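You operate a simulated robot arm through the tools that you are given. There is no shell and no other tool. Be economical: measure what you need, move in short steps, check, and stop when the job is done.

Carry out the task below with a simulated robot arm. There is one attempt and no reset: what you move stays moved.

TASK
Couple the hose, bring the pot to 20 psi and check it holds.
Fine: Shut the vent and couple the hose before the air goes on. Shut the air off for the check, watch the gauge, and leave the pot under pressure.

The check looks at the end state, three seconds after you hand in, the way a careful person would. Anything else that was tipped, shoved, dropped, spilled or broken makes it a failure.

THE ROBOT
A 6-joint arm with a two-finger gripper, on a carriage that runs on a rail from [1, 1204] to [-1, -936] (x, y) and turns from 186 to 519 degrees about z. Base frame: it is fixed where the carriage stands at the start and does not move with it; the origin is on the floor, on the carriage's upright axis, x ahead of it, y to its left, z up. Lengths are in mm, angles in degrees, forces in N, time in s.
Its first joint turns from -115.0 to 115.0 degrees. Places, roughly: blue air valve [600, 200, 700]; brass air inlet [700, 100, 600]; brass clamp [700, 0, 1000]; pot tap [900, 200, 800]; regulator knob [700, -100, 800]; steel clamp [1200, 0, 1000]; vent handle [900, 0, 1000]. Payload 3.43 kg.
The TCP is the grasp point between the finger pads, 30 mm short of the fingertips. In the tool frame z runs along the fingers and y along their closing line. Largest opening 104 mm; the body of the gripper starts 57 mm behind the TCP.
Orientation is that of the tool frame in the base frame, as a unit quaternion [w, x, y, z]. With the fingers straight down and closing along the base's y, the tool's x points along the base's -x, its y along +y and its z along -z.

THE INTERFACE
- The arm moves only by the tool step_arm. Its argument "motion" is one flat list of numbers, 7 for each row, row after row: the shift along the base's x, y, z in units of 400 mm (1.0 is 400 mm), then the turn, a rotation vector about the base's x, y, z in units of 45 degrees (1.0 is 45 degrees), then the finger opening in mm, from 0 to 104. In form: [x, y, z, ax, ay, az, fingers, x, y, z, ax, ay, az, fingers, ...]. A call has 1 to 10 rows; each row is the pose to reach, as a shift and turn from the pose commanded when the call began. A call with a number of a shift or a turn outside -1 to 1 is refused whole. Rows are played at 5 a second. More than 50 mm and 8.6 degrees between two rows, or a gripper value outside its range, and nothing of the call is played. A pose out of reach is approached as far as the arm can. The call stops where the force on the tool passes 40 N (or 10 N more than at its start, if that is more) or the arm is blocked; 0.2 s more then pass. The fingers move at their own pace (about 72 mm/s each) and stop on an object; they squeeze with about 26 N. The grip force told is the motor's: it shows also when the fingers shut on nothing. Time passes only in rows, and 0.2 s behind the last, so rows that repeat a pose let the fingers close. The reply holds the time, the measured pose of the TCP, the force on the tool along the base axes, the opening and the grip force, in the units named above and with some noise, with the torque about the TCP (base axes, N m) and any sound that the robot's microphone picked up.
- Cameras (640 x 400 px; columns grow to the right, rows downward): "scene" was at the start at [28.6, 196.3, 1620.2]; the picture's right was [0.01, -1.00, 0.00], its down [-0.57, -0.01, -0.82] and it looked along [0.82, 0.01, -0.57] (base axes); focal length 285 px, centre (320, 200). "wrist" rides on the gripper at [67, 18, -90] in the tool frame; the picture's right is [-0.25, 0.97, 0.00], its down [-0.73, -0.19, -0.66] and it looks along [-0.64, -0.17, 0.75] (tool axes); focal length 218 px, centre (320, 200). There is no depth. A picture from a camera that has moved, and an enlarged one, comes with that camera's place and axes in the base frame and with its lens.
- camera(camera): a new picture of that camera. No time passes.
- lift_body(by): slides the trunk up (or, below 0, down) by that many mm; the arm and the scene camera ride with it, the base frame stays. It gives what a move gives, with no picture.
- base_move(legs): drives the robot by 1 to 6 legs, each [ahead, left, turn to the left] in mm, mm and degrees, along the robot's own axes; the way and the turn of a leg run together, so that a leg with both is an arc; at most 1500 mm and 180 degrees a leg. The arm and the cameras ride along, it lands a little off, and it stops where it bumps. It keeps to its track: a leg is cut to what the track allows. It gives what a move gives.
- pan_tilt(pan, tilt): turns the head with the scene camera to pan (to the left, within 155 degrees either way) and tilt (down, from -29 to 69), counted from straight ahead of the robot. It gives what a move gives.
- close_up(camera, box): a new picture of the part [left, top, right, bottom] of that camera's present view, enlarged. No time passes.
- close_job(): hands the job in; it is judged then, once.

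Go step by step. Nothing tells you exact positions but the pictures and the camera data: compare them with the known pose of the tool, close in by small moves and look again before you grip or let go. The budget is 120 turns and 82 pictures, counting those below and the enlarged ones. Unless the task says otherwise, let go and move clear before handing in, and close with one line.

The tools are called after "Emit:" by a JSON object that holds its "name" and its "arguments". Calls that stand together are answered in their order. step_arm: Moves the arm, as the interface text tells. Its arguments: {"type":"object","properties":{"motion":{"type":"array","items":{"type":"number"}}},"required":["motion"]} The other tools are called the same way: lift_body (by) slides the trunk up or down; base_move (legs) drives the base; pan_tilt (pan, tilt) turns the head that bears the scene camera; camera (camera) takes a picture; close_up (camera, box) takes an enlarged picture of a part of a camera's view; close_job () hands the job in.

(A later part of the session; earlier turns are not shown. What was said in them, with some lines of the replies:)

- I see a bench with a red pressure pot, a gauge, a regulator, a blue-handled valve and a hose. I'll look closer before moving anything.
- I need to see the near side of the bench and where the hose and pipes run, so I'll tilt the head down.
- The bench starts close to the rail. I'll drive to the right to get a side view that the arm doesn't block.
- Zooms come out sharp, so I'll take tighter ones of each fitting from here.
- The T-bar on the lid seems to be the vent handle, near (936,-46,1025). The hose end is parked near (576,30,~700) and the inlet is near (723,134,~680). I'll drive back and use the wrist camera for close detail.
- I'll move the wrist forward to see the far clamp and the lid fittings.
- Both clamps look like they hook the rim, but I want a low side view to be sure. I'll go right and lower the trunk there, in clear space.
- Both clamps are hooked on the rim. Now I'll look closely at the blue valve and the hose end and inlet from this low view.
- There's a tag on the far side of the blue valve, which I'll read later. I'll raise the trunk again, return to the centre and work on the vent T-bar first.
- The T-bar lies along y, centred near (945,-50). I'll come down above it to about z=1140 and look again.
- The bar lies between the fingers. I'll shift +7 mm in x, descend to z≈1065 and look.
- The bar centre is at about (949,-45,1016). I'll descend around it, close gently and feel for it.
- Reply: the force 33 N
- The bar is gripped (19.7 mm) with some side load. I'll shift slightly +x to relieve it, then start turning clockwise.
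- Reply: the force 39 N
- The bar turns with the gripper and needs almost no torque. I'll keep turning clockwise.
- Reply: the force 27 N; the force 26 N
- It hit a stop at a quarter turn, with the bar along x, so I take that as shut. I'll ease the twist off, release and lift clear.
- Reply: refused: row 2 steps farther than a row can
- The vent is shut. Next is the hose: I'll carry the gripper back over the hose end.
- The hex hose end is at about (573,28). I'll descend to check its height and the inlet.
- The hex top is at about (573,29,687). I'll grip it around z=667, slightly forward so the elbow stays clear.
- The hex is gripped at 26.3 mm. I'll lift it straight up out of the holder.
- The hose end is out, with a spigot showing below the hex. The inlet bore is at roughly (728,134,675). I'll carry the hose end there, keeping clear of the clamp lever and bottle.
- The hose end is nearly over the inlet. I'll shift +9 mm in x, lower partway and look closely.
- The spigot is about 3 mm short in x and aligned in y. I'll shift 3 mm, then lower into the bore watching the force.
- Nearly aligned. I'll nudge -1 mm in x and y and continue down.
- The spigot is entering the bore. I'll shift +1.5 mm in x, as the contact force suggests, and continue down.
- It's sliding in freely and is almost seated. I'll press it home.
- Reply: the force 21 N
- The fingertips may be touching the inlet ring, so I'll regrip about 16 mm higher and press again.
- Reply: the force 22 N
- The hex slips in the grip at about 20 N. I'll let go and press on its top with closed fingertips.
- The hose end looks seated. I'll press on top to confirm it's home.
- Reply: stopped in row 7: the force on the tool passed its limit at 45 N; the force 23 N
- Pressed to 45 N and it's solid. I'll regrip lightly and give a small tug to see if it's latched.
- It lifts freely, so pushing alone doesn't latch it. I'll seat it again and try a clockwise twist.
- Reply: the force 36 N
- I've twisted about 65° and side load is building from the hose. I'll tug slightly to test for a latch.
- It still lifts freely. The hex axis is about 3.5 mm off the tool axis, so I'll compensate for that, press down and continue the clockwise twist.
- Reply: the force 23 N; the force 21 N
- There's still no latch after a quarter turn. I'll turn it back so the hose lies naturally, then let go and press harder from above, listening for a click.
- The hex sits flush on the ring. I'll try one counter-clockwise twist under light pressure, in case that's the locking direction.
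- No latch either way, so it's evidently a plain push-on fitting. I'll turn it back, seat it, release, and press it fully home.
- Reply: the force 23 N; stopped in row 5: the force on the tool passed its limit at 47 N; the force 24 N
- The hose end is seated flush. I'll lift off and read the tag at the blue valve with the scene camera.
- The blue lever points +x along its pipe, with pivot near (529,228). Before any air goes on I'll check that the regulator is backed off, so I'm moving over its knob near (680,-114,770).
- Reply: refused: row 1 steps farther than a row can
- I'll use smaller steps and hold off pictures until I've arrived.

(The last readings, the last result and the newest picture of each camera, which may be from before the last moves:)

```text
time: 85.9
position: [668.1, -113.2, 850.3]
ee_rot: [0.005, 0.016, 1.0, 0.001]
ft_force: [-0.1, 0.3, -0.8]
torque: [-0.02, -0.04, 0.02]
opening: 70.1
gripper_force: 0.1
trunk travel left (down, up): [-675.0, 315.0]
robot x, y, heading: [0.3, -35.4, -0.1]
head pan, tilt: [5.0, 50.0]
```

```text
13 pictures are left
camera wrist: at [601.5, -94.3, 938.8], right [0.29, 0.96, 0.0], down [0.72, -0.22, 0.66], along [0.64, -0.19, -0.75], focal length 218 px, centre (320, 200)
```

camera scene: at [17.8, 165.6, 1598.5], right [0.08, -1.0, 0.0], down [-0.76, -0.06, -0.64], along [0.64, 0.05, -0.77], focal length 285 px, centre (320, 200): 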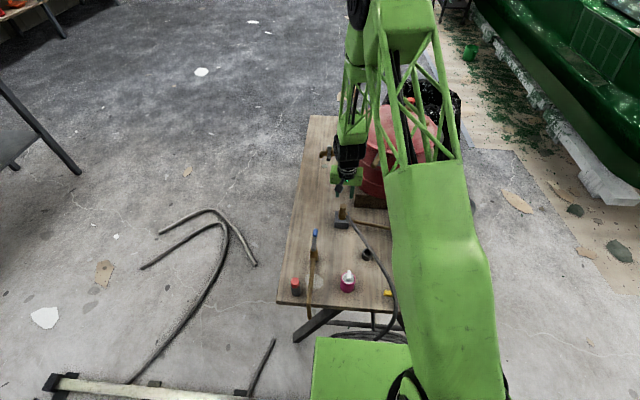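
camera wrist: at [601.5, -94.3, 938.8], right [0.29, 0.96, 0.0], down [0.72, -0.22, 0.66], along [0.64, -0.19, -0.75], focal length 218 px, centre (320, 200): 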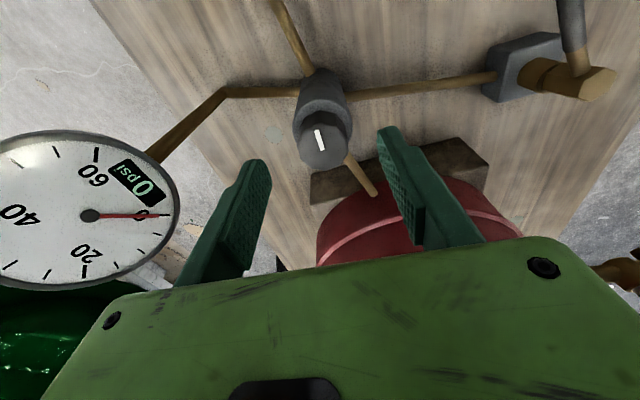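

I can read the gauge (0 psi) from this pose. The knob top is at about (686,-115,768), so I'll descend and grip it.

Emit:
{"name": "step_arm", "arguments": {"motion": [0.045, -0.006, -0.05, 0, 0, 0, 80, 0.045, -0.006, -0.13, 0, 0, 0, 80, 0.045, -0.006, -0.2, 0, 0, 0, 80, 0.045, -0.006, -0.2, 0, 0, 0, 80, 0.045, -0.006, -0.2, 0, 0, 0, 20, 0.045, -0.006, -0.2, 0, 0, 0, 10, 0.045, -0.006, -0.2, 0, 0, 0, 10]}}

```text
time: 87.5
position: [687.0, -115.4, 769.7]
ee_rot: [0.004, 0.018, 1.0, 0.001]
ft_force: [-1.1, -31.9, -15.8]
torque: [-1.63, -0.28, -0.06]
opening: 45.2
gripper_force: 45.6
trunk travel left (down, up): [-675.0, 315.0]
robot x, y, heading: [1.4, -40.0, -0.6]
head pan, tilt: [5.0, 50.0]
```

The knob is gripped (45 mm). I'll relieve the side load, then feel counter-clockwise for the stop.

Emit:
{"name": "step_arm", "arguments": {"motion": [0, -0.008, -0.002, 0, 0, 0, 10, 0, -0.008, -0.002, 0, 0, 0, 10]}}

Emit:
{"name": "step_arm", "arguments": {"motion": [0, 0, 0, 0, 0, 0.1, 10, 0, 0, 0, 0, 0, 0.2, 10, 0, 0, 0, 0, 0, 0.3, 10]}}

```text
time: 88.1
position: [688.5, -117.0, 769.3]
ee_rot: [0.004, 0.017, 1.0, 0.001]
ft_force: [1.3, -10.4, -13.1]
torque: [-0.85, 0.02, -0.02]
opening: 45.3
gripper_force: 45.4
trunk travel left (down, up): [-675.0, 315.0]
robot x, y, heading: [0.3, -39.1, -0.1]
head pan, tilt: [5.0, 50.0]
```

```text
time: 88.9
position: [687.6, -117.4, 768.0]
ee_rot: [0.003, -0.101, 0.995, 0.0]
ft_force: [2.0, 6.5, -21.1]
torque: [-0.51, -0.15, -0.01]
opening: 45.4
gripper_force: 44.7
trunk travel left (down, up): [-675.0, 315.0]
robot x, y, heading: [-1.0, -37.4, -0.3]
head pan, tilt: [5.0, 50.0]
```

Emit:
{"name": "step_arm", "arguments": {"motion": [0, 0, 0, 0, 0, 0.15, 10, 0, 0, 0, 0, 0, 0.3, 10, 0, 0, 0, 0, 0, 0.45, 10, 0, 0, 0, 0, 0, 0.6, 10]}}

Emit:
{"name": "step_arm", "arguments": {"motion": [0, 0, 0, 0, 0, 0.15, 10, 0, 0, 0, 0, 0, 0.3, 10, 0, 0, 0, 0, 0, 0.45, 10, 0, 0, 0, 0, 0, 0.6, 10]}}

```text
time: 89.9
position: [689.5, -117.6, 770.0]
ee_rot: [0.004, -0.331, 0.944, 0.002]
ft_force: [6.6, 13.1, -23.9]
torque: [-0.34, -0.87, 0.0]
opening: 45.5
gripper_force: 45.2
trunk travel left (down, up): [-675.0, 315.0]
robot x, y, heading: [-4.1, -34.5, -0.3]
head pan, tilt: [5.0, 50.0]
```

```text
time: 90.9
position: [689.0, -118.3, 768.4]
ee_rot: [0.003, -0.542, 0.84, 0.003]
ft_force: [18.4, 6.2, -17.0]
torque: [-0.28, -0.98, -0.01]
opening: 45.5
gripper_force: 45.1
trunk travel left (down, up): [-675.0, 315.0]
robot x, y, heading: [-1.7, -39.6, 0.1]
head pan, tilt: [5.0, 50.0]
```

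Emit:
{"name": "camera", "arguments": {"camera": "wrist"}}

```text
12 pictures are left
camera wrist: at [645.4, -173.7, 858.0], right [-0.78, 0.63, 0.0], down [0.47, 0.58, 0.66], along [0.42, 0.52, -0.75], focal length 218 px, centre (320, 200)
```

wrist: 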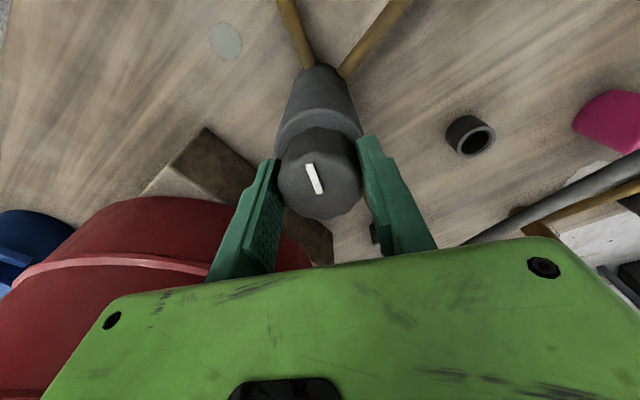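

The knob turns with the gripper and is backing off. I'll continue counter-clockwise toward its stop.

Emit:
{"name": "step_arm", "arguments": {"motion": [0.003, 0, 0, 0, 0, 0.15, 10, 0.003, 0, 0, 0, 0, 0.3, 10, 0.003, 0, 0, 0, 0, 0.45, 10, 0.003, 0, 0, 0, 0, 0.6, 10, 0.003, 0, 0, 0, 0, 0.75, 10, 0.003, 0, 0, 0, 0, 0.9, 10]}}

```text
time: 92.3
position: [690.9, -118.4, 770.8]
ee_rot: [-0.003, 0.799, -0.601, -0.003]
ft_force: [33.7, -4.8, -5.1]
torque: [0.17, -1.29, -0.03]
opening: 45.5
gripper_force: 44.5
trunk travel left (down, up): [-675.0, 315.0]
robot x, y, heading: [2.4, -35.1, -0.3]
head pan, tilt: [5.0, 50.0]
```

There's no stop, but the regulator is well backed off now. I'll release it, lift, and head to the blue air valve while unwinding the wrist.

Emit:
{"name": "step_arm", "arguments": {"motion": [0.008, 0, 0, 0, 0, 0, 10, 0.008, 0, 0, 0, 0, 0, 80, 0.008, 0, 0, 0, 0, 0, 80, 0.008, 0, 0.1, 0, 0, 0, 80, 0.008, 0, 0.2, 0, 0, 0, 80, -0.07, 0, 0.24, 0, 0, 0, 80, -0.15, 0, 0.24, 0, 0, -0.15, 80, -0.22, 0, 0.24, 0, 0, -0.3, 80, -0.22, 0.08, 0.24, 0, 0, -0.45, 80, -0.22, 0.16, 0.24, 0, 0, -0.6, 80]}}

Emit:
{"name": "step_arm", "arguments": {"motion": [0, 0.1, 0, 0, 0, -0.15, 80, 0, 0.2, 0, 0, 0, -0.3, 80, 0, 0.3, 0, 0, 0, -0.45, 80, 0, 0.4, 0, 0, 0, -0.6, 80, 0, 0.5, 0, 0, 0, -0.75, 80, 0, 0.6, 0, 0, 0, -0.9, 80, 0, 0.7, 0, 0, 0, -0.95, 80]}}

Emit:
{"name": "step_arm", "arguments": {"motion": [-0.03, 0, 0, 0, 0, -0.15, 60, -0.04, 0, -0.05, 0, 0, -0.3, 60, -0.04, 0, -0.1, 0, 0, -0.45, 60, -0.04, 0, -0.15, 0, 0, -0.6, 60, -0.04, 0, -0.15, 0, 0, -0.75, 60, -0.04, 0, -0.15, 0, 0, -0.81, 60]}}

```text
time: 94.5
position: [601.0, -52.5, 866.1]
ee_rot: [0.002, -0.668, 0.744, 0.004]
ft_force: [-0.2, -0.4, -0.3]
torque: [0.0, -0.01, -0.15]
opening: 80.3
gripper_force: 0.1
trunk travel left (down, up): [-675.0, 315.0]
robot x, y, heading: [0.5, -36.0, -0.1]
head pan, tilt: [5.0, 50.0]
```

```text
time: 96.1
position: [598.8, 226.6, 866.1]
ee_rot: [0.003, -0.366, 0.931, 0.002]
ft_force: [0.6, 0.4, -0.8]
torque: [0.01, 0.0, -0.12]
opening: 80.0
gripper_force: 0.1
trunk travel left (down, up): [-675.0, 315.0]
robot x, y, heading: [0.4, -38.0, -0.2]
head pan, tilt: [5.0, 50.0]
```

```text
time: 97.5
position: [584.5, 225.7, 807.0]
ee_rot: [0.004, 0.001, 1.0, 0.0]
ft_force: [-0.8, 0.5, -0.4]
torque: [-0.01, 0.03, 0.0]
opening: 60.2
gripper_force: 0.0
trunk travel left (down, up): [-675.0, 315.0]
robot x, y, heading: [-0.0, -37.7, -0.5]
head pan, tilt: [5.0, 50.0]
```

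Emit:
{"name": "camera", "arguments": {"camera": "wrist"}}

```text
11 pictures are left
camera wrist: at [517.2, 242.9, 894.9], right [0.26, 0.97, 0.0], down [0.72, -0.2, 0.66], along [0.64, -0.17, -0.75], focal length 218 px, centre (320, 200)
```

wrist: 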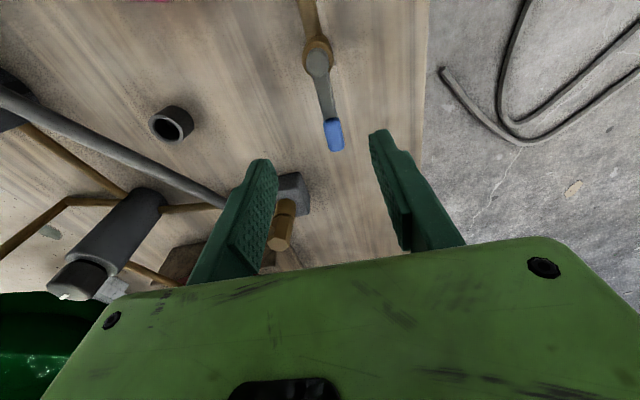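

The blue grip is at about (603,231,705) with pivot at about (542,232). I'll descend and grip it.

Emit:
{"name": "step_arm", "arguments": {"motion": [0.035, 0.0125, -0.08, 0, 0, 0, 60, 0.035, 0.0125, -0.16, 0, 0, 0, 60, 0.035, 0.0125, -0.235, 0, 0, 0, 60, 0.035, 0.0125, -0.235, 0, 0, 0, 60, 0.035, 0.0125, -0.235, 0, 0, 0, 5, 0.035, 0.0125, -0.235, 0, 0, 0, 5]}}

```text
time: 98.9
position: [598.3, 233.6, 711.3]
ee_rot: [0.005, 0.001, 1.0, 0.001]
ft_force: [-1.6, 9.4, -2.5]
torque: [0.19, -0.23, -0.02]
opening: 16.8
gripper_force: 34.3
trunk travel left (down, up): [-675.0, 315.0]
robot x, y, heading: [2.1, -33.0, -0.1]
head pan, tilt: [5.0, 50.0]
```

The lever is gripped. I'll turn it counter-clockwise a little and check resistance and sound.

Emit:
{"name": "step_arm", "arguments": {"motion": [-0.0012, 0.0183, 0, 0, 0, 0.167, 5, -0.0048, 0.036, 0, 0, 0, 0.333, 5]}}

```text
time: 99.5
position: [598.7, 246.1, 711.6]
ee_rot: [0.005, -0.129, 0.992, 0.002]
ft_force: [17.1, 1.8, -14.1]
torque: [-0.08, -0.22, 0.05]
opening: 16.5
gripper_force: 45.1
trunk travel left (down, up): [-675.0, 315.0]
robot x, y, heading: [-3.3, -34.4, -0.1]
head pan, tilt: [5.0, 50.0]
```

Emit:
{"name": "step_arm", "arguments": {"motion": [-0.002, 0.022, 0, 0, 0, 0.178, 5, -0.0128, 0.0425, 0, 0, 0, 0.356, 5, -0.026, 0.061, 0, 0, 0, 0.533, 5, -0.0418, 0.078, 0, 0, 0, 0.711, 5]}}

```text
time: 100.5
position: [578.7, 273.8, 712.3]
ee_rot: [0.002, -0.398, 0.918, 0.002]
ft_force: [1.2, -25.6, -17.7]
torque: [-0.73, -0.21, 0.76]
opening: 18.0
gripper_force: 44.9
trunk travel left (down, up): [-675.0, 315.0]
robot x, y, heading: [-2.5, -37.6, -0.2]
head pan, tilt: [5.0, 50.0]
```

Emit:
{"name": "step_arm", "arguments": {"motion": [-0.014, -0.002, 0, 0, 0, 0.178, 5, -0.031, 0.008, 0, 0, 0, 0.356, 5, -0.049, 0.0155, 0, 0, 0, 0.533, 5]}}

```text
time: 101.3
position: [561.7, 281.7, 711.8]
ee_rot: [0.004, -0.579, 0.816, 0.004]
ft_force: [20.2, -3.0, 2.0]
torque: [0.19, -0.61, 0.9]
opening: 17.5
gripper_force: 45.4
trunk travel left (down, up): [-675.0, 315.0]
robot x, y, heading: [0.9, -39.4, -0.4]
head pan, tilt: [5.0, 50.0]
```

Emit:
{"name": "step_arm", "arguments": {"motion": [-0.018, 0.004, 0, 0, 0, 0.15, 5, -0.036, 0.007, 0, 0, 0, 0.3, 5, -0.048, 0.008, 0, 0, 0, 0.4, 5, -0.048, 0.008, 0, 0, 0, 0.4, 5]}}

```text
time: 102.0
position: [549.7, 282.3, 712.0]
ee_rot: [0.006, -0.674, 0.738, 0.003]
ft_force: [6.7, 2.7, -0.9]
torque: [0.49, -0.1, 0.36]
opening: 17.5
gripper_force: 45.1
trunk travel left (down, up): [-675.0, 315.0]
robot x, y, heading: [2.6, -35.8, -0.1]
head pan, tilt: [5.0, 50.0]
stopped in row 3: the force on the tool passed its limit at 44 N (the readings are from after the stop); the commanded pose is now the measured one
```

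The lever has reached its far stop, about 90°, with no hiss. I'll release, lift, and go to the regulator to read the gauge.

Emit:
{"name": "step_arm", "arguments": {"motion": [0, 0, 0, 0, 0, 0, 60, 0, 0, 0, 0, 0, 0, 60, 0, 0, 0.1, 0, 0, 0, 60, 0, 0, 0.2, 0, 0, 0, 60, 0, 0, 0.32, 0, 0, -0.15, 60, 0.1, 0, 0.35, 0, 0, -0.3, 60, 0.12, -0.1, 0.35, 0, 0, -0.45, 60, 0.12, -0.2, 0.35, 0, 0, -0.6, 60, 0.12, -0.3, 0.35, 0, 0, -0.75, 60, 0.12, -0.4, 0.35, 0, 0, -0.9, 60]}}

Emit:
{"name": "step_arm", "arguments": {"motion": [0, -0.1, 0, 0, 0, -0.1, 80, 0, -0.2, 0, 0, 0, -0.2, 80, 0, -0.3, 0, 0, 0, -0.3, 80, 0, -0.4, 0, 0, 0, -0.4, 80, 0, -0.5, 0, 0, 0, -0.5, 80, 0.08, -0.57, 0, 0, 0, -0.6, 80, 0.16, -0.585, 0, 0, 0, -0.75, 80, 0.18, -0.585, 0, 0, 0, -0.9, 80, 0.18, -0.585, 0, 0, 0, -0.98, 80]}}

```text
time: 104.2
position: [595.4, 136.1, 852.9]
ee_rot: [0.004, -0.438, 0.899, 0.002]
ft_force: [0.3, 1.1, 0.0]
torque: [-0.03, -0.03, -0.02]
opening: 60.0
gripper_force: 0.1
out of reach, approached as far as the arm can: row 5, 10
trunk travel left (down, up): [-675.0, 315.0]
robot x, y, heading: [-1.2, -34.7, -0.3]
head pan, tilt: [5.0, 50.0]
```

```text
time: 106.2
position: [669.5, -97.6, 851.7]
ee_rot: [0.005, -0.019, 1.0, 0.0]
ft_force: [-0.4, 0.2, -1.2]
torque: [0.01, 0.02, -0.11]
opening: 79.9
gripper_force: 0.1
out of reach, approached as far as the arm can: row 1, 2, 3, 4, 6
trunk travel left (down, up): [-675.0, 315.0]
robot x, y, heading: [3.6, -34.7, -0.3]
head pan, tilt: [5.0, 50.0]
```

Emit:
{"name": "camera", "arguments": {"camera": "wrist"}}

```text
10 pictures are left
camera wrist: at [601.2, -83.2, 940.2], right [0.22, 0.98, 0.0], down [0.73, -0.16, 0.66], along [0.65, -0.14, -0.75], focal length 218 px, centre (320, 200)
```

wrist: 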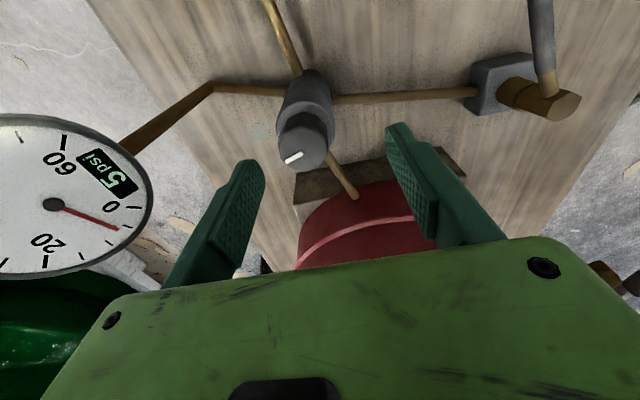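

The gauge reads 5 psi, so air is on, the hose is feeding the pot and there's no hiss. I'll grip the regulator again and raise the setting.

Emit:
{"name": "step_arm", "arguments": {"motion": [0.0475, -0.05, -0.05, 0, 0, 0, 80, 0.0475, -0.05, -0.13, 0, 0, 0, 80, 0.0475, -0.05, -0.206, 0, 0, 0, 80, 0.0475, -0.05, -0.206, 0, 0, 0, 80, 0.0475, -0.05, -0.206, 0, 0, 0, 20, 0.0475, -0.05, -0.206, 0, 0, 0, 10, 0.0475, -0.05, -0.206, 0, 0, 0, 10]}}

Emit:
{"name": "camera", "arguments": {"camera": "wrist"}}

```text
time: 107.8
position: [687.7, -117.5, 770.3]
ee_rot: [0.004, -0.005, 1.0, -0.001]
ft_force: [-2.2, 20.8, -10.7]
torque: [1.47, -0.27, 0.04]
opening: 45.3
gripper_force: 45.3
trunk travel left (down, up): [-675.0, 315.0]
robot x, y, heading: [0.0, -36.5, -0.1]
head pan, tilt: [5.0, 50.0]
```

```text
9 pictures are left
camera wrist: at [620.0, -100.3, 858.5], right [0.24, 0.97, 0.0], down [0.72, -0.18, 0.66], along [0.64, -0.16, -0.75], focal length 218 px, centre (320, 200)
```

wrist: 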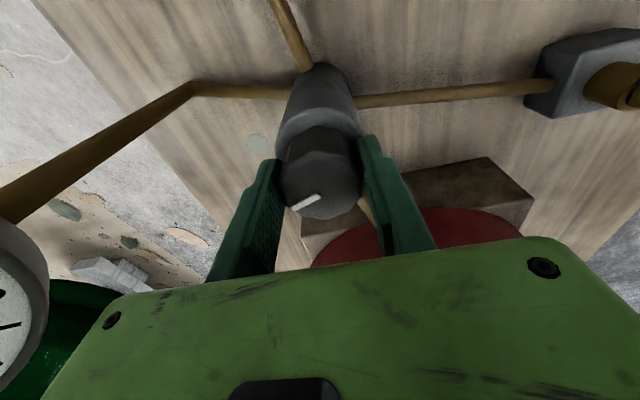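

The mark gives me a pointer reference. I'll turn clockwise about 30°, then rise and read the gauge.

Emit:
{"name": "step_arm", "arguments": {"motion": [0, 0.005, 0, 0, 0, -0.17, 10, 0, 0.005, 0, 0, 0, -0.34, 10, 0, 0.005, 0, 0, 0, -0.51, 10, 0, 0.005, 0, 0, 0, -0.67, 10, 0, 0.005, 0, 0, 0, -0.67, 80, 0, 0.005, 0, 0, 0, -0.67, 80, 0, 0.005, 0.08, 0, 0, -0.6, 80, -0.02, 0.03, 0.16, 0, 0, -0.45, 80, -0.045, 0.05, 0.2, 0, 0, -0.3, 80, -0.045, 0.05, 0.2, 0, 0, -0.15, 80]}}

Emit:
{"name": "step_arm", "arguments": {"motion": [0, 0, 0, 0, 0, 0.15, 80, 0, 0, 0, 0, 0, 0.15, 80, 0, 0, 0, 0, 0, 0.15, 80, 0, 0, 0, 0, 0, 0.15, 80, 0, 0, 0, 0, 0, 0.15, 80, 0, 0, 0, 0, 0, 0.15, 80]}}

Emit:
{"name": "camera", "arguments": {"camera": "wrist"}}

```text
time: 110.0
position: [667.9, -97.4, 850.7]
ee_rot: [0.005, 0.055, 0.998, 0.0]
ft_force: [0.6, -0.1, 0.6]
torque: [0.03, -0.05, 0.01]
opening: 80.0
gripper_force: 0.1
trunk travel left (down, up): [-675.0, 315.0]
robot x, y, heading: [-2.4, -38.2, -0.4]
head pan, tilt: [5.0, 50.0]
```

```text
time: 111.4
position: [669.2, -97.6, 850.2]
ee_rot: [0.006, -0.003, 1.0, 0.0]
ft_force: [0.2, -0.9, 0.3]
torque: [0.01, 0.0, 0.0]
opening: 80.0
gripper_force: 0.1
trunk travel left (down, up): [-675.0, 315.0]
robot x, y, heading: [-0.3, -37.1, -0.2]
head pan, tilt: [5.0, 50.0]
```

```text
8 pictures are left
camera wrist: at [601.2, -80.7, 938.5], right [0.25, 0.97, 0.0], down [0.72, -0.19, 0.66], along [0.64, -0.16, -0.75], focal length 218 px, centre (320, 200)
```

wrist: 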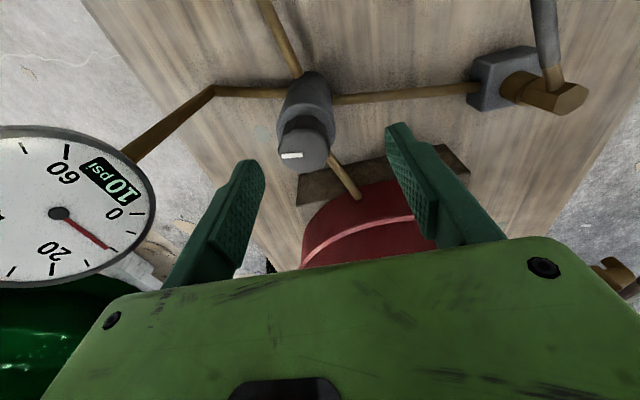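

The gauge reads 10 psi. I need to know whether it's settled or still filling, so I'll wait a few seconds and read again.

Emit:
{"name": "step_arm", "arguments": {"motion": [0, 0, 0, 0, 0, 0, 80, 0, 0, 0, 0, 0, 0, 80, 0, 0, 0, 0, 0, 0, 80, 0, 0, 0, 0, 0, 0, 80, 0, 0, 0, 0, 0, 0, 80, 0, 0, 0, 0, 0, 0, 80, 0, 0, 0, 0, 0, 0, 80, 0, 0, 0, 0, 0, 0, 80, 0, 0, 0, 0, 0, 0, 80, 0, 0, 0, 0, 0, 0, 80]}}

Emit:
{"name": "close_up", "arguments": {"camera": "wrist", "box": [0, 110, 340, 290]}}

```text
time: 113.6
position: [669.3, -98.0, 850.9]
ee_rot: [0.005, -0.004, 1.0, 0.0]
ft_force: [0.3, 0.5, 0.2]
torque: [0.04, -0.01, 0.0]
opening: 80.2
gripper_force: 0.1
trunk travel left (down, up): [-675.0, 315.0]
robot x, y, heading: [1.1, -36.2, -0.8]
head pan, tilt: [5.0, 50.0]
```

```text
1.88 times, centred on (170, 200) of wrist
camera zoom: at [601.2, -80.7, 938.5], right [0.25, 0.97, 0.0], down [0.72, -0.19, 0.66], along [0.64, -0.16, -0.75], focal length 411 px, centre (602, 200)
```

zoom: 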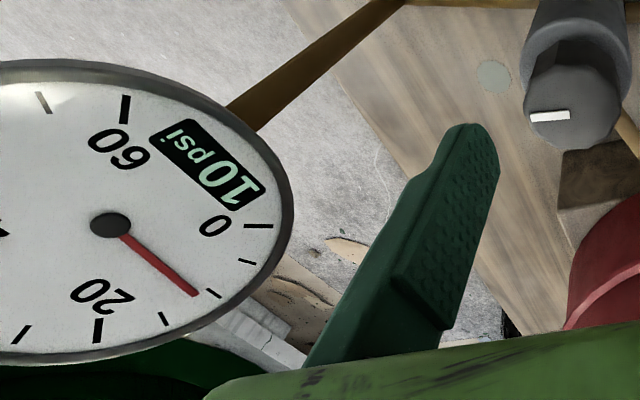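

It's steady at 10, so about 6° of knob per psi. I'll turn a further ~54° clockwise in two calls, then read.

Emit:
{"name": "step_arm", "arguments": {"motion": [0.047, -0.048, -0.05, 0, 0, 0, 80, 0.047, -0.048, -0.13, 0, 0, 0, 80, 0.047, -0.048, -0.2, 0, 0, 0, 80, 0.047, -0.048, -0.2, 0, 0, 0, 20, 0.047, -0.048, -0.2, 0, 0, 0, 10, 0.047, -0.048, -0.2, 0, 0, 0, 10, 0.047, -0.048, -0.2, 0, 0, -0.15, 10, 0.047, -0.048, -0.2, 0, 0, -0.3, 10, 0.047, -0.048, -0.2, 0, 0, -0.45, 10, 0.047, -0.048, -0.2, 0, 0, -0.6, 10]}}

Emit:
{"name": "step_arm", "arguments": {"motion": [0, 0, 0, 0, 0, -0.15, 10, 0, 0, 0, 0, 0, -0.3, 10, 0, 0, 0, 0, 0, -0.45, 10, 0, 0, 0, 0, 0, -0.6, 10, 0, 0, 0, 0, 0, -0.6, 80, 0, 0, 0, 0, 0, -0.6, 80, 0, 0, 0.1, 0, 0, -0.45, 80, -0.02, 0.02, 0.17, 0, 0, -0.3, 80, -0.045, 0.046, 0.2, 0, 0, -0.15, 80, -0.045, 0.046, 0.2, 0, 0, 0, 80]}}

Emit:
{"name": "step_arm", "arguments": {"motion": [0, 0, 0, 0, 0, 0.15, 80, 0, 0, 0, 0, 0, 0.3, 80, 0, 0, 0, 0, 0, 0.45, 80, 0, 0, 0, 0, 0, 0.6, 80, 0, 0, 0, 0, 0, 0.6, 80, 0, 0, 0, 0, 0, 0.6, 80, 0, 0, 0, 0, 0, 0.6, 80, 0, 0, 0, 0, 0, 0.6, 80, 0, 0, 0, 0, 0, 0.6, 80]}}

```text
time: 115.8
position: [688.6, -116.7, 770.7]
ee_rot: [0.005, 0.23, 0.973, -0.001]
ft_force: [-3.5, 9.5, 11.2]
torque: [-0.37, -0.21, 0.0]
opening: 44.9
gripper_force: 45.1
trunk travel left (down, up): [-675.0, 315.0]
robot x, y, heading: [-3.2, -37.1, -0.5]
head pan, tilt: [5.0, 50.0]
```

```text
time: 118.0
position: [670.9, -99.6, 850.4]
ee_rot: [0.005, 0.229, 0.973, -0.001]
ft_force: [0.3, 0.0, -0.2]
torque: [0.02, -0.01, -0.01]
opening: 80.2
gripper_force: 0.0
trunk travel left (down, up): [-675.0, 315.0]
robot x, y, heading: [-2.5, -35.4, -0.6]
head pan, tilt: [5.0, 50.0]
```

```text
time: 120.0
position: [670.9, -100.2, 851.3]
ee_rot: [0.006, -0.004, 1.0, 0.0]
ft_force: [1.7, -0.6, 0.4]
torque: [0.02, -0.03, 0.0]
opening: 80.0
gripper_force: 0.0
trunk travel left (down, up): [-675.0, 315.0]
robot x, y, heading: [-1.0, -36.7, -0.3]
head pan, tilt: [5.0, 50.0]
```

Emit:
{"name": "close_up", "arguments": {"camera": "wrist", "box": [0, 110, 340, 290]}}

```text
1.88 times, centred on (170, 200) of wrist
camera zoom: at [603.2, -81.8, 939.0], right [0.25, 0.97, 0.0], down [0.72, -0.19, 0.66], along [0.64, -0.16, -0.75], focal length 411 px, centre (602, 200)
```

zoom: 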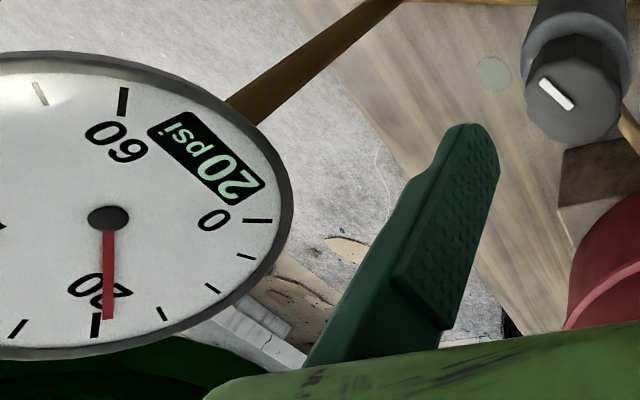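

The gauge reads 20 psi. Now I'll go back to the blue valve, to the same pose I released it from, and shut the air.

Emit:
{"name": "step_arm", "arguments": {"motion": [-0.09, 0, 0, 0, 0, 0.15, 60, -0.175, 0.03, 0, 0, 0, 0.3, 60, -0.175, 0.13, 0, 0, 0, 0.45, 60, -0.175, 0.23, 0, 0, 0, 0.6, 60, -0.175, 0.33, 0, 0, 0, 0.75, 60, -0.175, 0.43, 0, 0, 0, 0.9, 60, -0.175, 0.53, 0, 0, 0, 0.95, 60]}}

Emit:
{"name": "step_arm", "arguments": {"motion": [0, 0.1, 0, 0, 0, 0.15, 60, 0, 0.2, 0, 0, 0, 0.3, 60, -0.03, 0.3, 0, 0, 0, 0.45, 60, -0.08, 0.38, 0, 0, 0, 0.6, 60, -0.12, 0.425, 0, 0, 0, 0.75, 60, -0.127, 0.4255, 0, 0, 0, 0.9, 60, -0.127, 0.4255, -0.05, 0, 0, 0.94, 60, -0.127, 0.4255, -0.05, 0, 0, 0.94, 60]}}

```text
time: 121.6
position: [600.4, 112.1, 848.7]
ee_rot: [0.005, -0.368, 0.93, 0.002]
ft_force: [0.2, 0.0, 0.7]
torque: [0.01, -0.01, 0.05]
opening: 59.9
gripper_force: 0.1
trunk travel left (down, up): [-675.0, 315.0]
robot x, y, heading: [1.6, -37.4, -0.0]
head pan, tilt: [5.0, 50.0]
```

```text
time: 123.4
position: [549.3, 285.1, 828.0]
ee_rot: [0.004, -0.679, 0.734, 0.003]
ft_force: [-0.1, -0.1, -0.3]
torque: [0.01, 0.02, 0.01]
opening: 60.0
gripper_force: 0.0
out of reach, approached as far as the arm can: row 1, 2
trunk travel left (down, up): [-675.0, 315.0]
robot x, y, heading: [-0.3, -34.3, -0.4]
head pan, tilt: [5.0, 50.0]
```

Emit:
{"name": "step_arm", "arguments": {"motion": [0, -0.006, -0.1, 0, 0, 0, 60, 0, -0.006, -0.2, 0, 0, 0, 60, 0, -0.006, -0.29, 0, 0, 0, 60, 0, -0.006, -0.29, 0, 0, 0, 60, 0, -0.006, -0.29, 0, 0, 0, 5, 0, -0.006, -0.29, 0, 0, 0, 5]}}

```text
time: 124.1
position: [517.1, 287.4, 738.9]
ee_rot: [0.044, 0.715, -0.693, -0.078]
ft_force: [-0.4, 0.1, 0.7]
torque: [-0.02, -0.02, 0.01]
opening: 60.3
gripper_force: 0.0
out of reach, approached as far as the arm can: row 1
trunk travel left (down, up): [-675.0, 315.0]
robot x, y, heading: [-2.0, -39.2, -0.4]
head pan, tilt: [5.0, 50.0]
stopped in row 3: the force on the tool passed its limit at 168 N (the readings are from after the stop); the commanded pose is now the measured one
```

Something was hit during the descent and the arm deviated. I'll look before moving again.

Emit:
{"name": "camera", "arguments": {"camera": "wrist"}}

```text
5 pictures are left
camera wrist: at [516.8, 215.4, 825.4], right [-0.96, 0.22, 0.18], down [0.28, 0.7, 0.65], along [0.02, 0.68, -0.74], focal length 218 px, centre (320, 200)
```

wrist: 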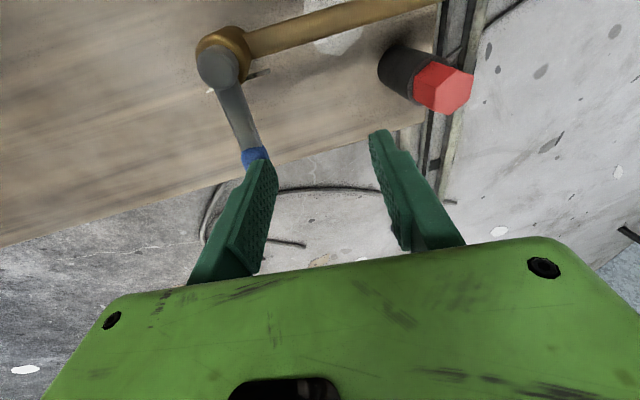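

One finger came down on the lever because the arm strayed near a reach limit, but nothing looks tipped. I'll rise, straighten the tool to its initial orientation, and push the lever with closed fingers instead.

Emit:
{"name": "step_arm", "arguments": {"motion": [0, 0, 0.06, 0, 0, 0, 60, 0, 0, 0.14, 0, 0, 0, 60, 0.02, 0, 0.2, -0.016, -0.009, -0.145, 40, 0.04, 0, 0.2, -0.032, -0.018, -0.29, 20, 0.06, 0, 0.2, -0.048, -0.027, -0.435, 0, 0.06, 0, 0.2, -0.064, -0.036, -0.58, 0, 0.06, 0, 0.2, -0.08, -0.045, -0.725, 0, 0.06, 0, 0.2, -0.096, -0.054, -0.87, 0, 0.06, 0, 0.2, -0.11, -0.062, -1.0, 0]}}

Emit:
{"name": "step_arm", "arguments": {"motion": [0, 0, 0, -0.016, -0.009, -0.145, 0, 0, 0, 0, -0.032, -0.018, -0.29, 0, 0, 0, 0, -0.048, -0.027, -0.435, 0, 0, 0, 0, -0.064, -0.036, -0.58, 0, 0, 0, 0, -0.08, -0.045, -0.725, 0, 0, 0, 0, -0.096, -0.054, -0.87, 0, 0, 0, 0, -0.11, -0.062, -1.0, 0, 0, 0, 0, -0.11, -0.062, -1.0, 0]}}

```text
time: 126.1
position: [539.9, 287.8, 820.0]
ee_rot: [-0.025, -0.393, 0.918, 0.045]
ft_force: [0.1, -0.2, -0.5]
torque: [0.03, 0.0, -0.02]
opening: 0.0
gripper_force: 25.9
trunk travel left (down, up): [-675.0, 315.0]
robot x, y, heading: [1.6, -32.7, -0.7]
head pan, tilt: [5.0, 50.0]
```

```text
time: 127.9
position: [538.9, 288.2, 818.5]
ee_rot: [-0.002, -0.014, 1.0, 0.002]
ft_force: [-0.2, 0.6, -0.3]
torque: [0.01, 0.03, 0.0]
opening: 0.0
gripper_force: 26.1
trunk travel left (down, up): [-675.0, 315.0]
robot x, y, heading: [0.5, -33.5, -0.4]
head pan, tilt: [5.0, 50.0]
```

The tool is straight again. The lever points +y from about (543,230) to (549,285), so I'll come down on its -x side with closed fingers.

Emit:
{"name": "step_arm", "arguments": {"motion": [-0.0525, -0.025, 0, 0, 0, 0, 0, -0.0525, -0.025, 0, 0, 0, 0, 0]}}

Emit:
{"name": "step_arm", "arguments": {"motion": [0, 0, -0.08, 0, 0, 0, 0, 0, 0, -0.16, 0, 0, 0, 0, 0, 0, -0.225, 0, 0, 0, 0, 0, 0, -0.265, 0, 0, 0, 0]}}

```text
time: 128.5
position: [516.9, 277.9, 820.6]
ee_rot: [0.0, -0.013, 1.0, 0.003]
ft_force: [0.2, 0.2, 0.1]
torque: [-0.02, 0.0, 0.0]
opening: 0.0
gripper_force: 26.0
trunk travel left (down, up): [-675.0, 315.0]
robot x, y, heading: [0.9, -36.4, -0.1]
head pan, tilt: [5.0, 50.0]
```

```text
time: 129.5
position: [520.6, 277.9, 707.9]
ee_rot: [0.001, -0.013, 1.0, 0.003]
ft_force: [-0.5, 0.5, -0.5]
torque: [0.02, 0.01, 0.01]
opening: 0.0
gripper_force: 26.1
trunk travel left (down, up): [-675.0, 315.0]
robot x, y, heading: [-1.5, -34.1, -0.2]
head pan, tilt: [5.0, 50.0]
```

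Emit:
{"name": "step_arm", "arguments": {"motion": [0.025, 0.01, 0, 0, 0, 0, 0, 0.0575, 0.015, 0, 0, 0, 0, 0, 0.0925, 0.011, 0, 0, 0, 0, 0, 0.125, -0.0025, 0, 0, 0, 0, 0]}}

Emit:
{"name": "step_arm", "arguments": {"motion": [0.03, -0.02, 0, 0, 0, 0, 0, 0.0525, -0.0475, 0, 0, 0, 0, 0, 0.0625, -0.0675, 0, 0, 0, 0, 0]}}

```text
time: 130.5
position: [568.5, 274.4, 715.7]
ee_rot: [-0.001, -0.012, 1.0, 0.002]
ft_force: [-1.6, -0.9, 0.1]
torque: [0.0, -0.01, -0.02]
opening: 0.0
gripper_force: 26.1
trunk travel left (down, up): [-675.0, 315.0]
robot x, y, heading: [2.2, -37.1, -0.4]
head pan, tilt: [5.0, 50.0]
```

```text
time: 131.2
position: [585.5, 254.2, 714.4]
ee_rot: [-0.005, -0.012, 1.0, 0.0]
ft_force: [-5.3, -2.5, -1.3]
torque: [-0.03, 0.11, -0.08]
opening: 0.0
gripper_force: 26.0
trunk travel left (down, up): [-675.0, 315.0]
robot x, y, heading: [-3.1, -36.7, -0.3]
head pan, tilt: [5.0, 50.0]
stopped in row 3: the force on the tool passed its limit at 46 N (the readings are from after the stop); the commanded pose is now the measured one
```

The lever hit its stop near its original position. I'll back off, lift and check it.

Emit:
{"name": "step_arm", "arguments": {"motion": [0, 0.04, 0, 0, 0, 0, 0, 0, 0.04, 0.1, 0, 0, 0, 0, 0, 0.02, 0.2, 0, 0, 0, 0, 0, -0.06, 0.25, 0, 0, 0, 0, 0, -0.06, 0.25, 0, 0, 0, 0]}}

Emit:
{"name": "camera", "arguments": {"camera": "wrist"}}

```text
time: 131.6
position: [583.3, 264.6, 713.5]
ee_rot: [-0.01, -0.011, 1.0, -0.003]
ft_force: [0.2, -0.2, 0.4]
torque: [-0.02, 0.01, -0.02]
opening: 0.0
gripper_force: 25.8
trunk travel left (down, up): [-675.0, 315.0]
robot x, y, heading: [0.5, -35.9, -0.5]
head pan, tilt: [5.0, 50.0]
stopped in row 2: the force on the tool passed its limit at 47 N (the readings are from after the stop); the commanded pose is now the measured one
```

```text
4 pictures are left
camera wrist: at [518.2, 280.4, 803.1], right [0.23, 0.97, -0.01], down [0.75, -0.17, 0.64], along [0.62, -0.16, -0.77], focal length 218 px, centre (320, 200)
```

wrist: 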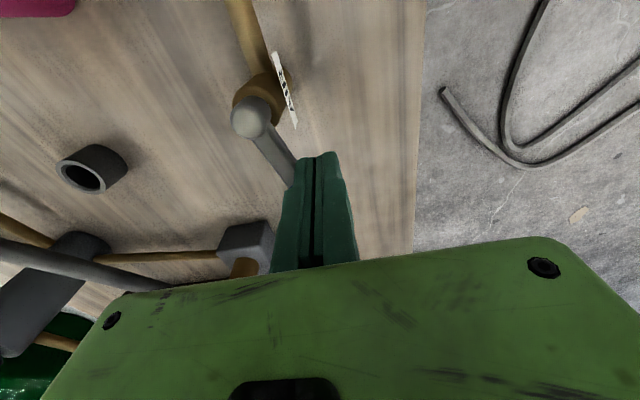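

The lever still looks about 15° short of home, and the fingers met an odd force. I'll make small careful moves: first sideways away from the lever, then up.

Emit:
{"name": "step_arm", "arguments": {"motion": [0, 0.015, 0, 0, 0, 0, 0, 0, 0.03, 0, 0, 0, 0, 0, 0, 0.03, 0, 0, 0, 0, 0]}}

Emit:
{"name": "step_arm", "arguments": {"motion": [0, 0, 0.03, 0, 0, 0, 0, 0, 0, 0.06, 0, 0, 0, 0]}}

```text
time: 132.4
position: [581.9, 277.2, 711.7]
ee_rot: [-0.01, -0.011, 1.0, -0.003]
ft_force: [0.0, -0.1, -0.4]
torque: [0.01, -0.04, 0.03]
opening: 0.1
gripper_force: 25.9
trunk travel left (down, up): [-675.0, 315.0]
robot x, y, heading: [3.3, -35.0, -0.4]
head pan, tilt: [5.0, 50.0]
```

```text
time: 133.0
position: [583.0, 275.4, 737.9]
ee_rot: [-0.009, -0.01, 1.0, -0.002]
ft_force: [-1.1, -0.5, 0.7]
torque: [0.0, 0.0, -0.01]
opening: 0.1
gripper_force: 26.7
trunk travel left (down, up): [-675.0, 315.0]
robot x, y, heading: [1.2, -34.6, -0.1]
head pan, tilt: [5.0, 50.0]
```

I'm free. I'll open wide, come down around the lever and grip it as I did successfully before, then bring it home.

Emit:
{"name": "step_arm", "arguments": {"motion": [0, 0, 0.05, 0, 0, 0, 45, 0, 0, 0.1, 0, 0, 0, 90, 0.02, -0.04, 0.1, 0, 0, 0, 90, 0.036, -0.082, 0.1, 0, 0, 0, 90, 0.036, -0.082, 0.1, 0, 0, 0, 90]}}

Emit:
{"name": "step_arm", "arguments": {"motion": [0, 0, -0.06, 0, 0, 0, 90, 0, 0, -0.12, 0, 0, 0, 90, 0, 0, -0.167, 0, 0, 0, 90, 0, 0, -0.167, 0, 0, 0, 90]}}

Emit:
{"name": "step_arm", "arguments": {"motion": [0, 0, 0, 0, 0, 0, 30, 0, 0, 0, 0, 0, 0, 5, 0, 0, 0, 0, 0, 0, 5]}}

```text
time: 134.2
position: [597.5, 244.1, 776.4]
ee_rot: [-0.008, -0.01, 1.0, -0.003]
ft_force: [-0.1, -0.9, -0.3]
torque: [0.02, -0.03, 0.02]
opening: 90.1
gripper_force: 0.2
out of reach, approached as far as the arm can: row 2
trunk travel left (down, up): [-675.0, 315.0]
robot x, y, heading: [3.4, -34.5, -0.4]
head pan, tilt: [5.0, 50.0]
```

```text
time: 135.2
position: [596.9, 243.1, 711.2]
ee_rot: [-0.01, -0.01, 1.0, -0.003]
ft_force: [0.5, 0.2, -0.3]
torque: [-0.01, 0.01, -0.03]
opening: 90.2
gripper_force: 0.0
trunk travel left (down, up): [-675.0, 315.0]
robot x, y, heading: [2.1, -39.7, -0.3]
head pan, tilt: [5.0, 50.0]
```

```text
time: 136.0
position: [596.6, 244.2, 711.6]
ee_rot: [-0.01, -0.009, 1.0, -0.003]
ft_force: [1.4, -9.9, -1.7]
torque: [-0.21, -0.25, 0.55]
opening: 19.0
gripper_force: 36.7
trunk travel left (down, up): [-675.0, 315.0]
robot x, y, heading: [0.5, -38.0, -0.4]
head pan, tilt: [5.0, 50.0]
```

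Gripped (19 mm, slightly skewed). Now I'll move it to the original position, y≈232.

Emit:
{"name": "step_arm", "arguments": {"motion": [0.001, -0.008, 0, 0, 0, 0, 5, 0.002, -0.018, 0, 0, 0, 0, 5, 0.002, -0.027, 0, 0, 0, 0, 5, 0.002, -0.033, 0, 0, 0, 0, 5]}}

```text
time: 137.0
position: [597.5, 233.3, 711.5]
ee_rot: [-0.008, -0.012, 1.0, -0.003]
ft_force: [-3.1, 21.8, 7.6]
torque: [0.97, 0.02, -0.55]
opening: 16.1
gripper_force: 45.0
trunk travel left (down, up): [-675.0, 315.0]
robot x, y, heading: [0.7, -36.8, -0.3]
head pan, tilt: [5.0, 50.0]
```

It's at its stop at y≈233, the same spot as at the start, so the air is shut. I'll release, lift and return to the gauge-reading pose.

Emit:
{"name": "step_arm", "arguments": {"motion": [0, 0.003, 0, 0, 0, 0, 5, 0, 0.003, 0, 0, 0, 0, 80, 0, 0.003, 0, 0, 0, 0, 80, 0, 0.003, 0.07, 0, 0, 0, 80, 0, 0.003, 0.14, 0, 0, 0, 80, 0, 0.003, 0.22, 0, 0, 0, 80, 0, 0.003, 0.3, 0, 0, 0, 80, 0, 0.003, 0.35, 0, 0, 0, 80]}}

Emit:
{"name": "step_arm", "arguments": {"motion": [0, -0.1, 0, 0, 0, 0, 80, 0, -0.2, 0, 0, 0, 0, 80, 0, -0.3, 0, 0, 0, 0, 80, 0, -0.4, 0, 0, 0, 0, 80, 0, -0.5, 0, 0, 0, 0, 80, 0, -0.6, 0, 0, 0, 0, 80, 0, -0.7, 0, 0, 0, 0, 80, 0.05, -0.78, 0, 0, 0, 0, 80, 0.12, -0.83, 0, 0, 0, 0, 80, 0.18, -0.83, 0, 0, 0, 0, 80]}}

Emit:
{"name": "step_arm", "arguments": {"motion": [0, 0, 0, 0, 0, 0, 80, 0, 0, 0, 0, 0, 0, 80]}}

```text
time: 138.8
position: [599.8, 230.8, 850.6]
ee_rot: [-0.009, -0.01, 1.0, -0.003]
ft_force: [-0.4, -0.8, -0.3]
torque: [0.02, 0.02, 0.01]
opening: 80.1
gripper_force: 0.1
trunk travel left (down, up): [-675.0, 315.0]
robot x, y, heading: [-2.8, -37.1, -0.4]
head pan, tilt: [5.0, 50.0]
```

```text
time: 141.0
position: [670.5, -100.6, 849.8]
ee_rot: [-0.01, -0.011, 1.0, -0.003]
ft_force: [0.4, 0.4, 0.5]
torque: [0.02, 0.02, -0.01]
opening: 79.9
gripper_force: 0.1
out of reach, approached as far as the arm can: row 8
trunk travel left (down, up): [-675.0, 315.0]
robot x, y, heading: [2.5, -36.7, -0.3]
head pan, tilt: [5.0, 50.0]
```

```text
time: 141.6
position: [670.2, -100.0, 850.9]
ee_rot: [-0.009, -0.011, 1.0, -0.002]
ft_force: [-0.6, -0.7, 0.2]
torque: [-0.02, 0.01, 0.01]
opening: 79.9
gripper_force: 0.1
trunk travel left (down, up): [-675.0, 315.0]
robot x, y, heading: [0.8, -35.5, -0.3]
head pan, tilt: [5.0, 50.0]
```

Emit:
{"name": "camera", "arguments": {"camera": "wrist"}}

```text
3 pictures are left
camera wrist: at [604.3, -84.5, 941.0], right [0.23, 0.97, -0.01], down [0.75, -0.17, 0.64], along [0.62, -0.16, -0.76], focal length 218 px, centre (320, 200)
```

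wrist: 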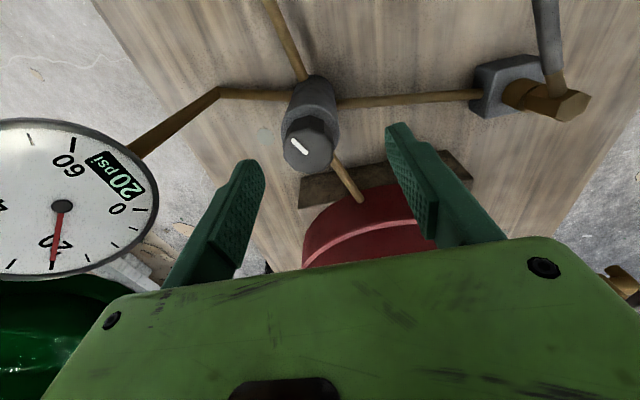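

It reads 20 psi with the air shut. I'll wait about 18 s and read again to see that it holds.

Emit:
{"name": "step_arm", "arguments": {"motion": [0, 0, 0, 0, 0, 0, 80, 0, 0, 0, 0, 0, 0, 80, 0, 0, 0, 0, 0, 0, 80, 0, 0, 0, 0, 0, 0, 80, 0, 0, 0, 0, 0, 0, 80, 0, 0, 0, 0, 0, 0, 80, 0, 0, 0, 0, 0, 0, 80, 0, 0, 0, 0, 0, 0, 80, 0, 0, 0, 0, 0, 0, 80, 0, 0, 0, 0, 0, 0, 80]}}

Emit:
{"name": "step_arm", "arguments": {"motion": [0, 0, 0, 0, 0, 0, 80, 0, 0, 0, 0, 0, 0, 80, 0, 0, 0, 0, 0, 0, 80, 0, 0, 0, 0, 0, 0, 80, 0, 0, 0, 0, 0, 0, 80, 0, 0, 0, 0, 0, 0, 80, 0, 0, 0, 0, 0, 0, 80, 0, 0, 0, 0, 0, 0, 80, 0, 0, 0, 0, 0, 0, 80, 0, 0, 0, 0, 0, 0, 80]}}

Emit:
{"name": "step_arm", "arguments": {"motion": [0, 0, 0, 0, 0, 0, 80, 0, 0, 0, 0, 0, 0, 80, 0, 0, 0, 0, 0, 0, 80, 0, 0, 0, 0, 0, 0, 80, 0, 0, 0, 0, 0, 0, 80, 0, 0, 0, 0, 0, 0, 80, 0, 0, 0, 0, 0, 0, 80, 0, 0, 0, 0, 0, 0, 80, 0, 0, 0, 0, 0, 0, 80, 0, 0, 0, 0, 0, 0, 80]}}

Emit:
{"name": "step_arm", "arguments": {"motion": [0, 0, 0, 0, 0, 0, 80, 0, 0, 0, 0, 0, 0, 80, 0, 0, 0, 0, 0, 0, 80, 0, 0, 0, 0, 0, 0, 80, 0, 0, 0, 0, 0, 0, 80, 0, 0, 0, 0, 0, 0, 80, 0, 0, 0, 0, 0, 0, 80, 0, 0, 0, 0, 0, 0, 80, 0, 0, 0, 0, 0, 0, 80, 0, 0, 0, 0, 0, 0, 80]}}

Emit:
{"name": "step_arm", "arguments": {"motion": [0, 0, 0, 0, 0, 0, 80, 0, 0, 0, 0, 0, 0, 80, 0, 0, 0, 0, 0, 0, 80, 0, 0, 0, 0, 0, 0, 80, 0, 0, 0, 0, 0, 0, 80, 0, 0, 0, 0, 0, 0, 80, 0, 0, 0, 0, 0, 0, 80, 0, 0, 0, 0, 0, 0, 80, 0, 0, 0, 0, 0, 0, 80, 0, 0, 0, 0, 0, 0, 80]}}

Emit:
{"name": "step_arm", "arguments": {"motion": [0, 0, 0, 0, 0, 0, 80, 0, 0, 0, 0, 0, 0, 80, 0, 0, 0, 0, 0, 0, 80, 0, 0, 0, 0, 0, 0, 80, 0, 0, 0, 0, 0, 0, 80, 0, 0, 0, 0, 0, 0, 80, 0, 0, 0, 0, 0, 0, 80, 0, 0, 0, 0, 0, 0, 80, 0, 0, 0, 0, 0, 0, 80, 0, 0, 0, 0, 0, 0, 80]}}

Emit:
{"name": "step_arm", "arguments": {"motion": [0, 0, 0, 0, 0, 0, 80, 0, 0, 0, 0, 0, 0, 80, 0, 0, 0, 0, 0, 0, 80, 0, 0, 0, 0, 0, 0, 80, 0, 0, 0, 0, 0, 0, 80, 0, 0, 0, 0, 0, 0, 80, 0, 0, 0, 0, 0, 0, 80, 0, 0, 0, 0, 0, 0, 80, 0, 0, 0, 0, 0, 0, 80, 0, 0, 0, 0, 0, 0, 80]}}

Emit:
{"name": "step_arm", "arguments": {"motion": [0, 0, 0, 0, 0, 0, 80, 0, 0, 0, 0, 0, 0, 80, 0, 0, 0, 0, 0, 0, 80, 0, 0, 0, 0, 0, 0, 80, 0, 0, 0, 0, 0, 0, 80, 0, 0, 0, 0, 0, 0, 80, 0, 0, 0, 0, 0, 0, 80, 0, 0, 0, 0, 0, 0, 80, 0, 0, 0, 0, 0, 0, 80, 0, 0, 0, 0, 0, 0, 80]}}

Emit:
{"name": "close_up", "arguments": {"camera": "wrist", "box": [0, 110, 340, 290]}}

```text
time: 143.8
position: [669.2, -101.0, 851.3]
ee_rot: [-0.01, -0.011, 1.0, -0.003]
ft_force: [0.6, -0.2, -0.7]
torque: [0.02, 0.01, 0.0]
opening: 80.1
gripper_force: 0.1
trunk travel left (down, up): [-675.0, 315.0]
robot x, y, heading: [-3.5, -36.9, -0.1]
head pan, tilt: [5.0, 50.0]
```

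```text
time: 146.0
position: [670.3, -101.3, 851.0]
ee_rot: [-0.01, -0.01, 1.0, -0.001]
ft_force: [0.5, -0.1, -0.4]
torque: [-0.02, -0.02, 0.03]
opening: 79.8
gripper_force: 0.2
trunk travel left (down, up): [-675.0, 315.0]
robot x, y, heading: [1.1, -38.8, -0.3]
head pan, tilt: [5.0, 50.0]
```

```text
time: 148.2
position: [669.7, -101.4, 851.3]
ee_rot: [-0.01, -0.01, 1.0, -0.003]
ft_force: [0.7, 0.3, -0.4]
torque: [0.02, 0.01, -0.01]
opening: 79.8
gripper_force: 0.1
trunk travel left (down, up): [-675.0, 315.0]
robot x, y, heading: [0.8, -39.8, -0.2]
head pan, tilt: [5.0, 50.0]
```

```text
time: 150.4
position: [670.8, -101.2, 850.6]
ee_rot: [-0.009, -0.01, 1.0, -0.002]
ft_force: [-0.4, 0.6, 0.4]
torque: [-0.03, -0.02, -0.02]
opening: 80.0
gripper_force: 0.1
trunk travel left (down, up): [-675.0, 315.0]
robot x, y, heading: [-2.5, -39.5, -0.5]
head pan, tilt: [5.0, 50.0]
```

```text
time: 152.6
position: [669.1, -101.1, 851.1]
ee_rot: [-0.01, -0.01, 1.0, -0.003]
ft_force: [-0.5, -0.6, 0.2]
torque: [-0.01, 0.04, -0.03]
opening: 80.0
gripper_force: 0.0
trunk travel left (down, up): [-675.0, 315.0]
robot x, y, heading: [-1.0, -35.4, -0.0]
head pan, tilt: [5.0, 50.0]
```

```text
time: 154.8
position: [670.2, -100.5, 851.5]
ee_rot: [-0.01, -0.011, 1.0, -0.004]
ft_force: [-0.6, 0.6, -0.4]
torque: [0.01, 0.02, -0.02]
opening: 79.8
gripper_force: 0.0
trunk travel left (down, up): [-675.0, 315.0]
robot x, y, heading: [2.6, -35.6, -0.3]
head pan, tilt: [5.0, 50.0]
```

```text
time: 157.0
position: [669.7, -100.6, 849.6]
ee_rot: [-0.009, -0.011, 1.0, -0.003]
ft_force: [-0.4, 0.1, 0.0]
torque: [0.01, -0.01, 0.01]
opening: 80.0
gripper_force: 0.0
trunk travel left (down, up): [-675.0, 315.0]
robot x, y, heading: [-1.5, -36.4, -0.1]
head pan, tilt: [5.0, 50.0]
```

```text
time: 159.2
position: [669.7, -100.3, 850.0]
ee_rot: [-0.01, -0.01, 1.0, -0.002]
ft_force: [0.2, 0.5, 0.0]
torque: [0.01, -0.01, -0.02]
opening: 80.2
gripper_force: 0.0
trunk travel left (down, up): [-675.0, 315.0]
robot x, y, heading: [-3.2, -38.6, -0.2]
head pan, tilt: [5.0, 50.0]
```

```text
1.88 times, centred on (170, 200) of wrist
camera zoom: at [604.3, -84.5, 941.0], right [0.23, 0.97, -0.01], down [0.75, -0.17, 0.64], along [0.62, -0.16, -0.76], focal length 411 px, centre (602, 200)
```

zoom: 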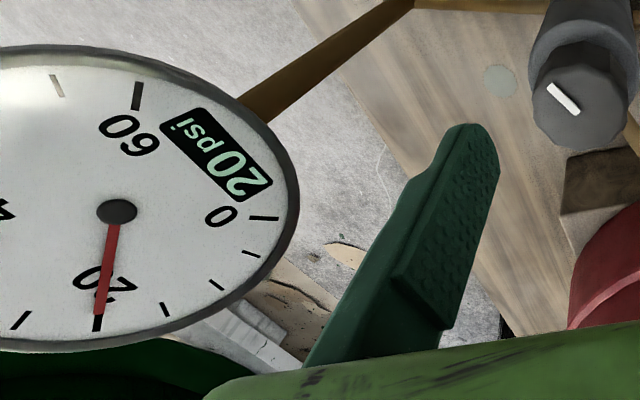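

The gauge still reads 20 psi after about 20 s. One last look confirms the blue lever is back in its off position and the bench is tidy.

Emit:
{"name": "close_up", "arguments": {"camera": "scene", "box": [270, 190, 390, 310]}}

```text
3.33 times, centred on (330, 250) of scene
camera zoom: at [18.4, 165.1, 1598.4], right [0.08, -1.0, 0.0], down [-0.76, -0.06, -0.64], along [0.64, 0.05, -0.77], focal length 950 px, centre (287, 33)
```

zoom: 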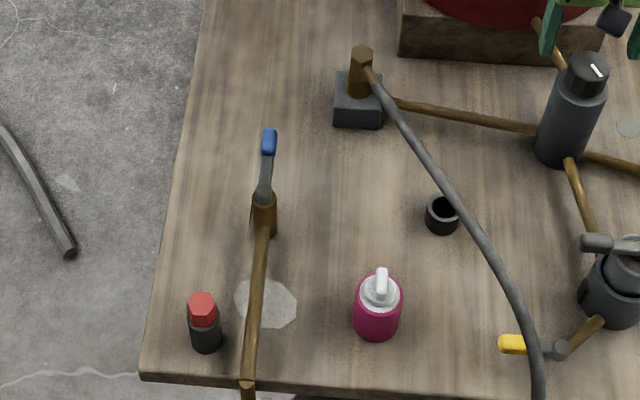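

The lever is back in its original off position, the hose is seated and nothing is tipped. I'll move the arm clear and hand in.

Emit:
{"name": "step_arm", "arguments": {"motion": [-0.1, 0, 0, 0, 0, 0, 80, -0.12, 0, 0.1, 0, 0, 0, 80, -0.12, 0, 0.2, 0, 0, 0, 80, -0.12, 0, 0.3, 0, 0, 0, 80]}}

Emit:
{"name": "close_job", "arguments": {}}

```text
time: 160.2
position: [626.6, -101.0, 970.2]
ee_rot: [-0.009, -0.01, 1.0, -0.003]
ft_force: [0.1, -0.7, -0.8]
torque: [-0.02, 0.03, -0.01]
opening: 80.1
gripper_force: 0.1
trunk travel left (down, up): [-675.0, 315.0]
robot x, y, heading: [-4.6, -36.5, -0.3]
head pan, tilt: [5.0, 50.0]
```

```text
The job is handed in.
```

The job is handed in: vent shut, hose on the inlet, air off, and the pot left under pressure at 20 psi, which held for about 18 s. The hose end sits flush and leak-free but never latched, and a finger struck the blue valve lever once (168 N reading) with no damage visible.
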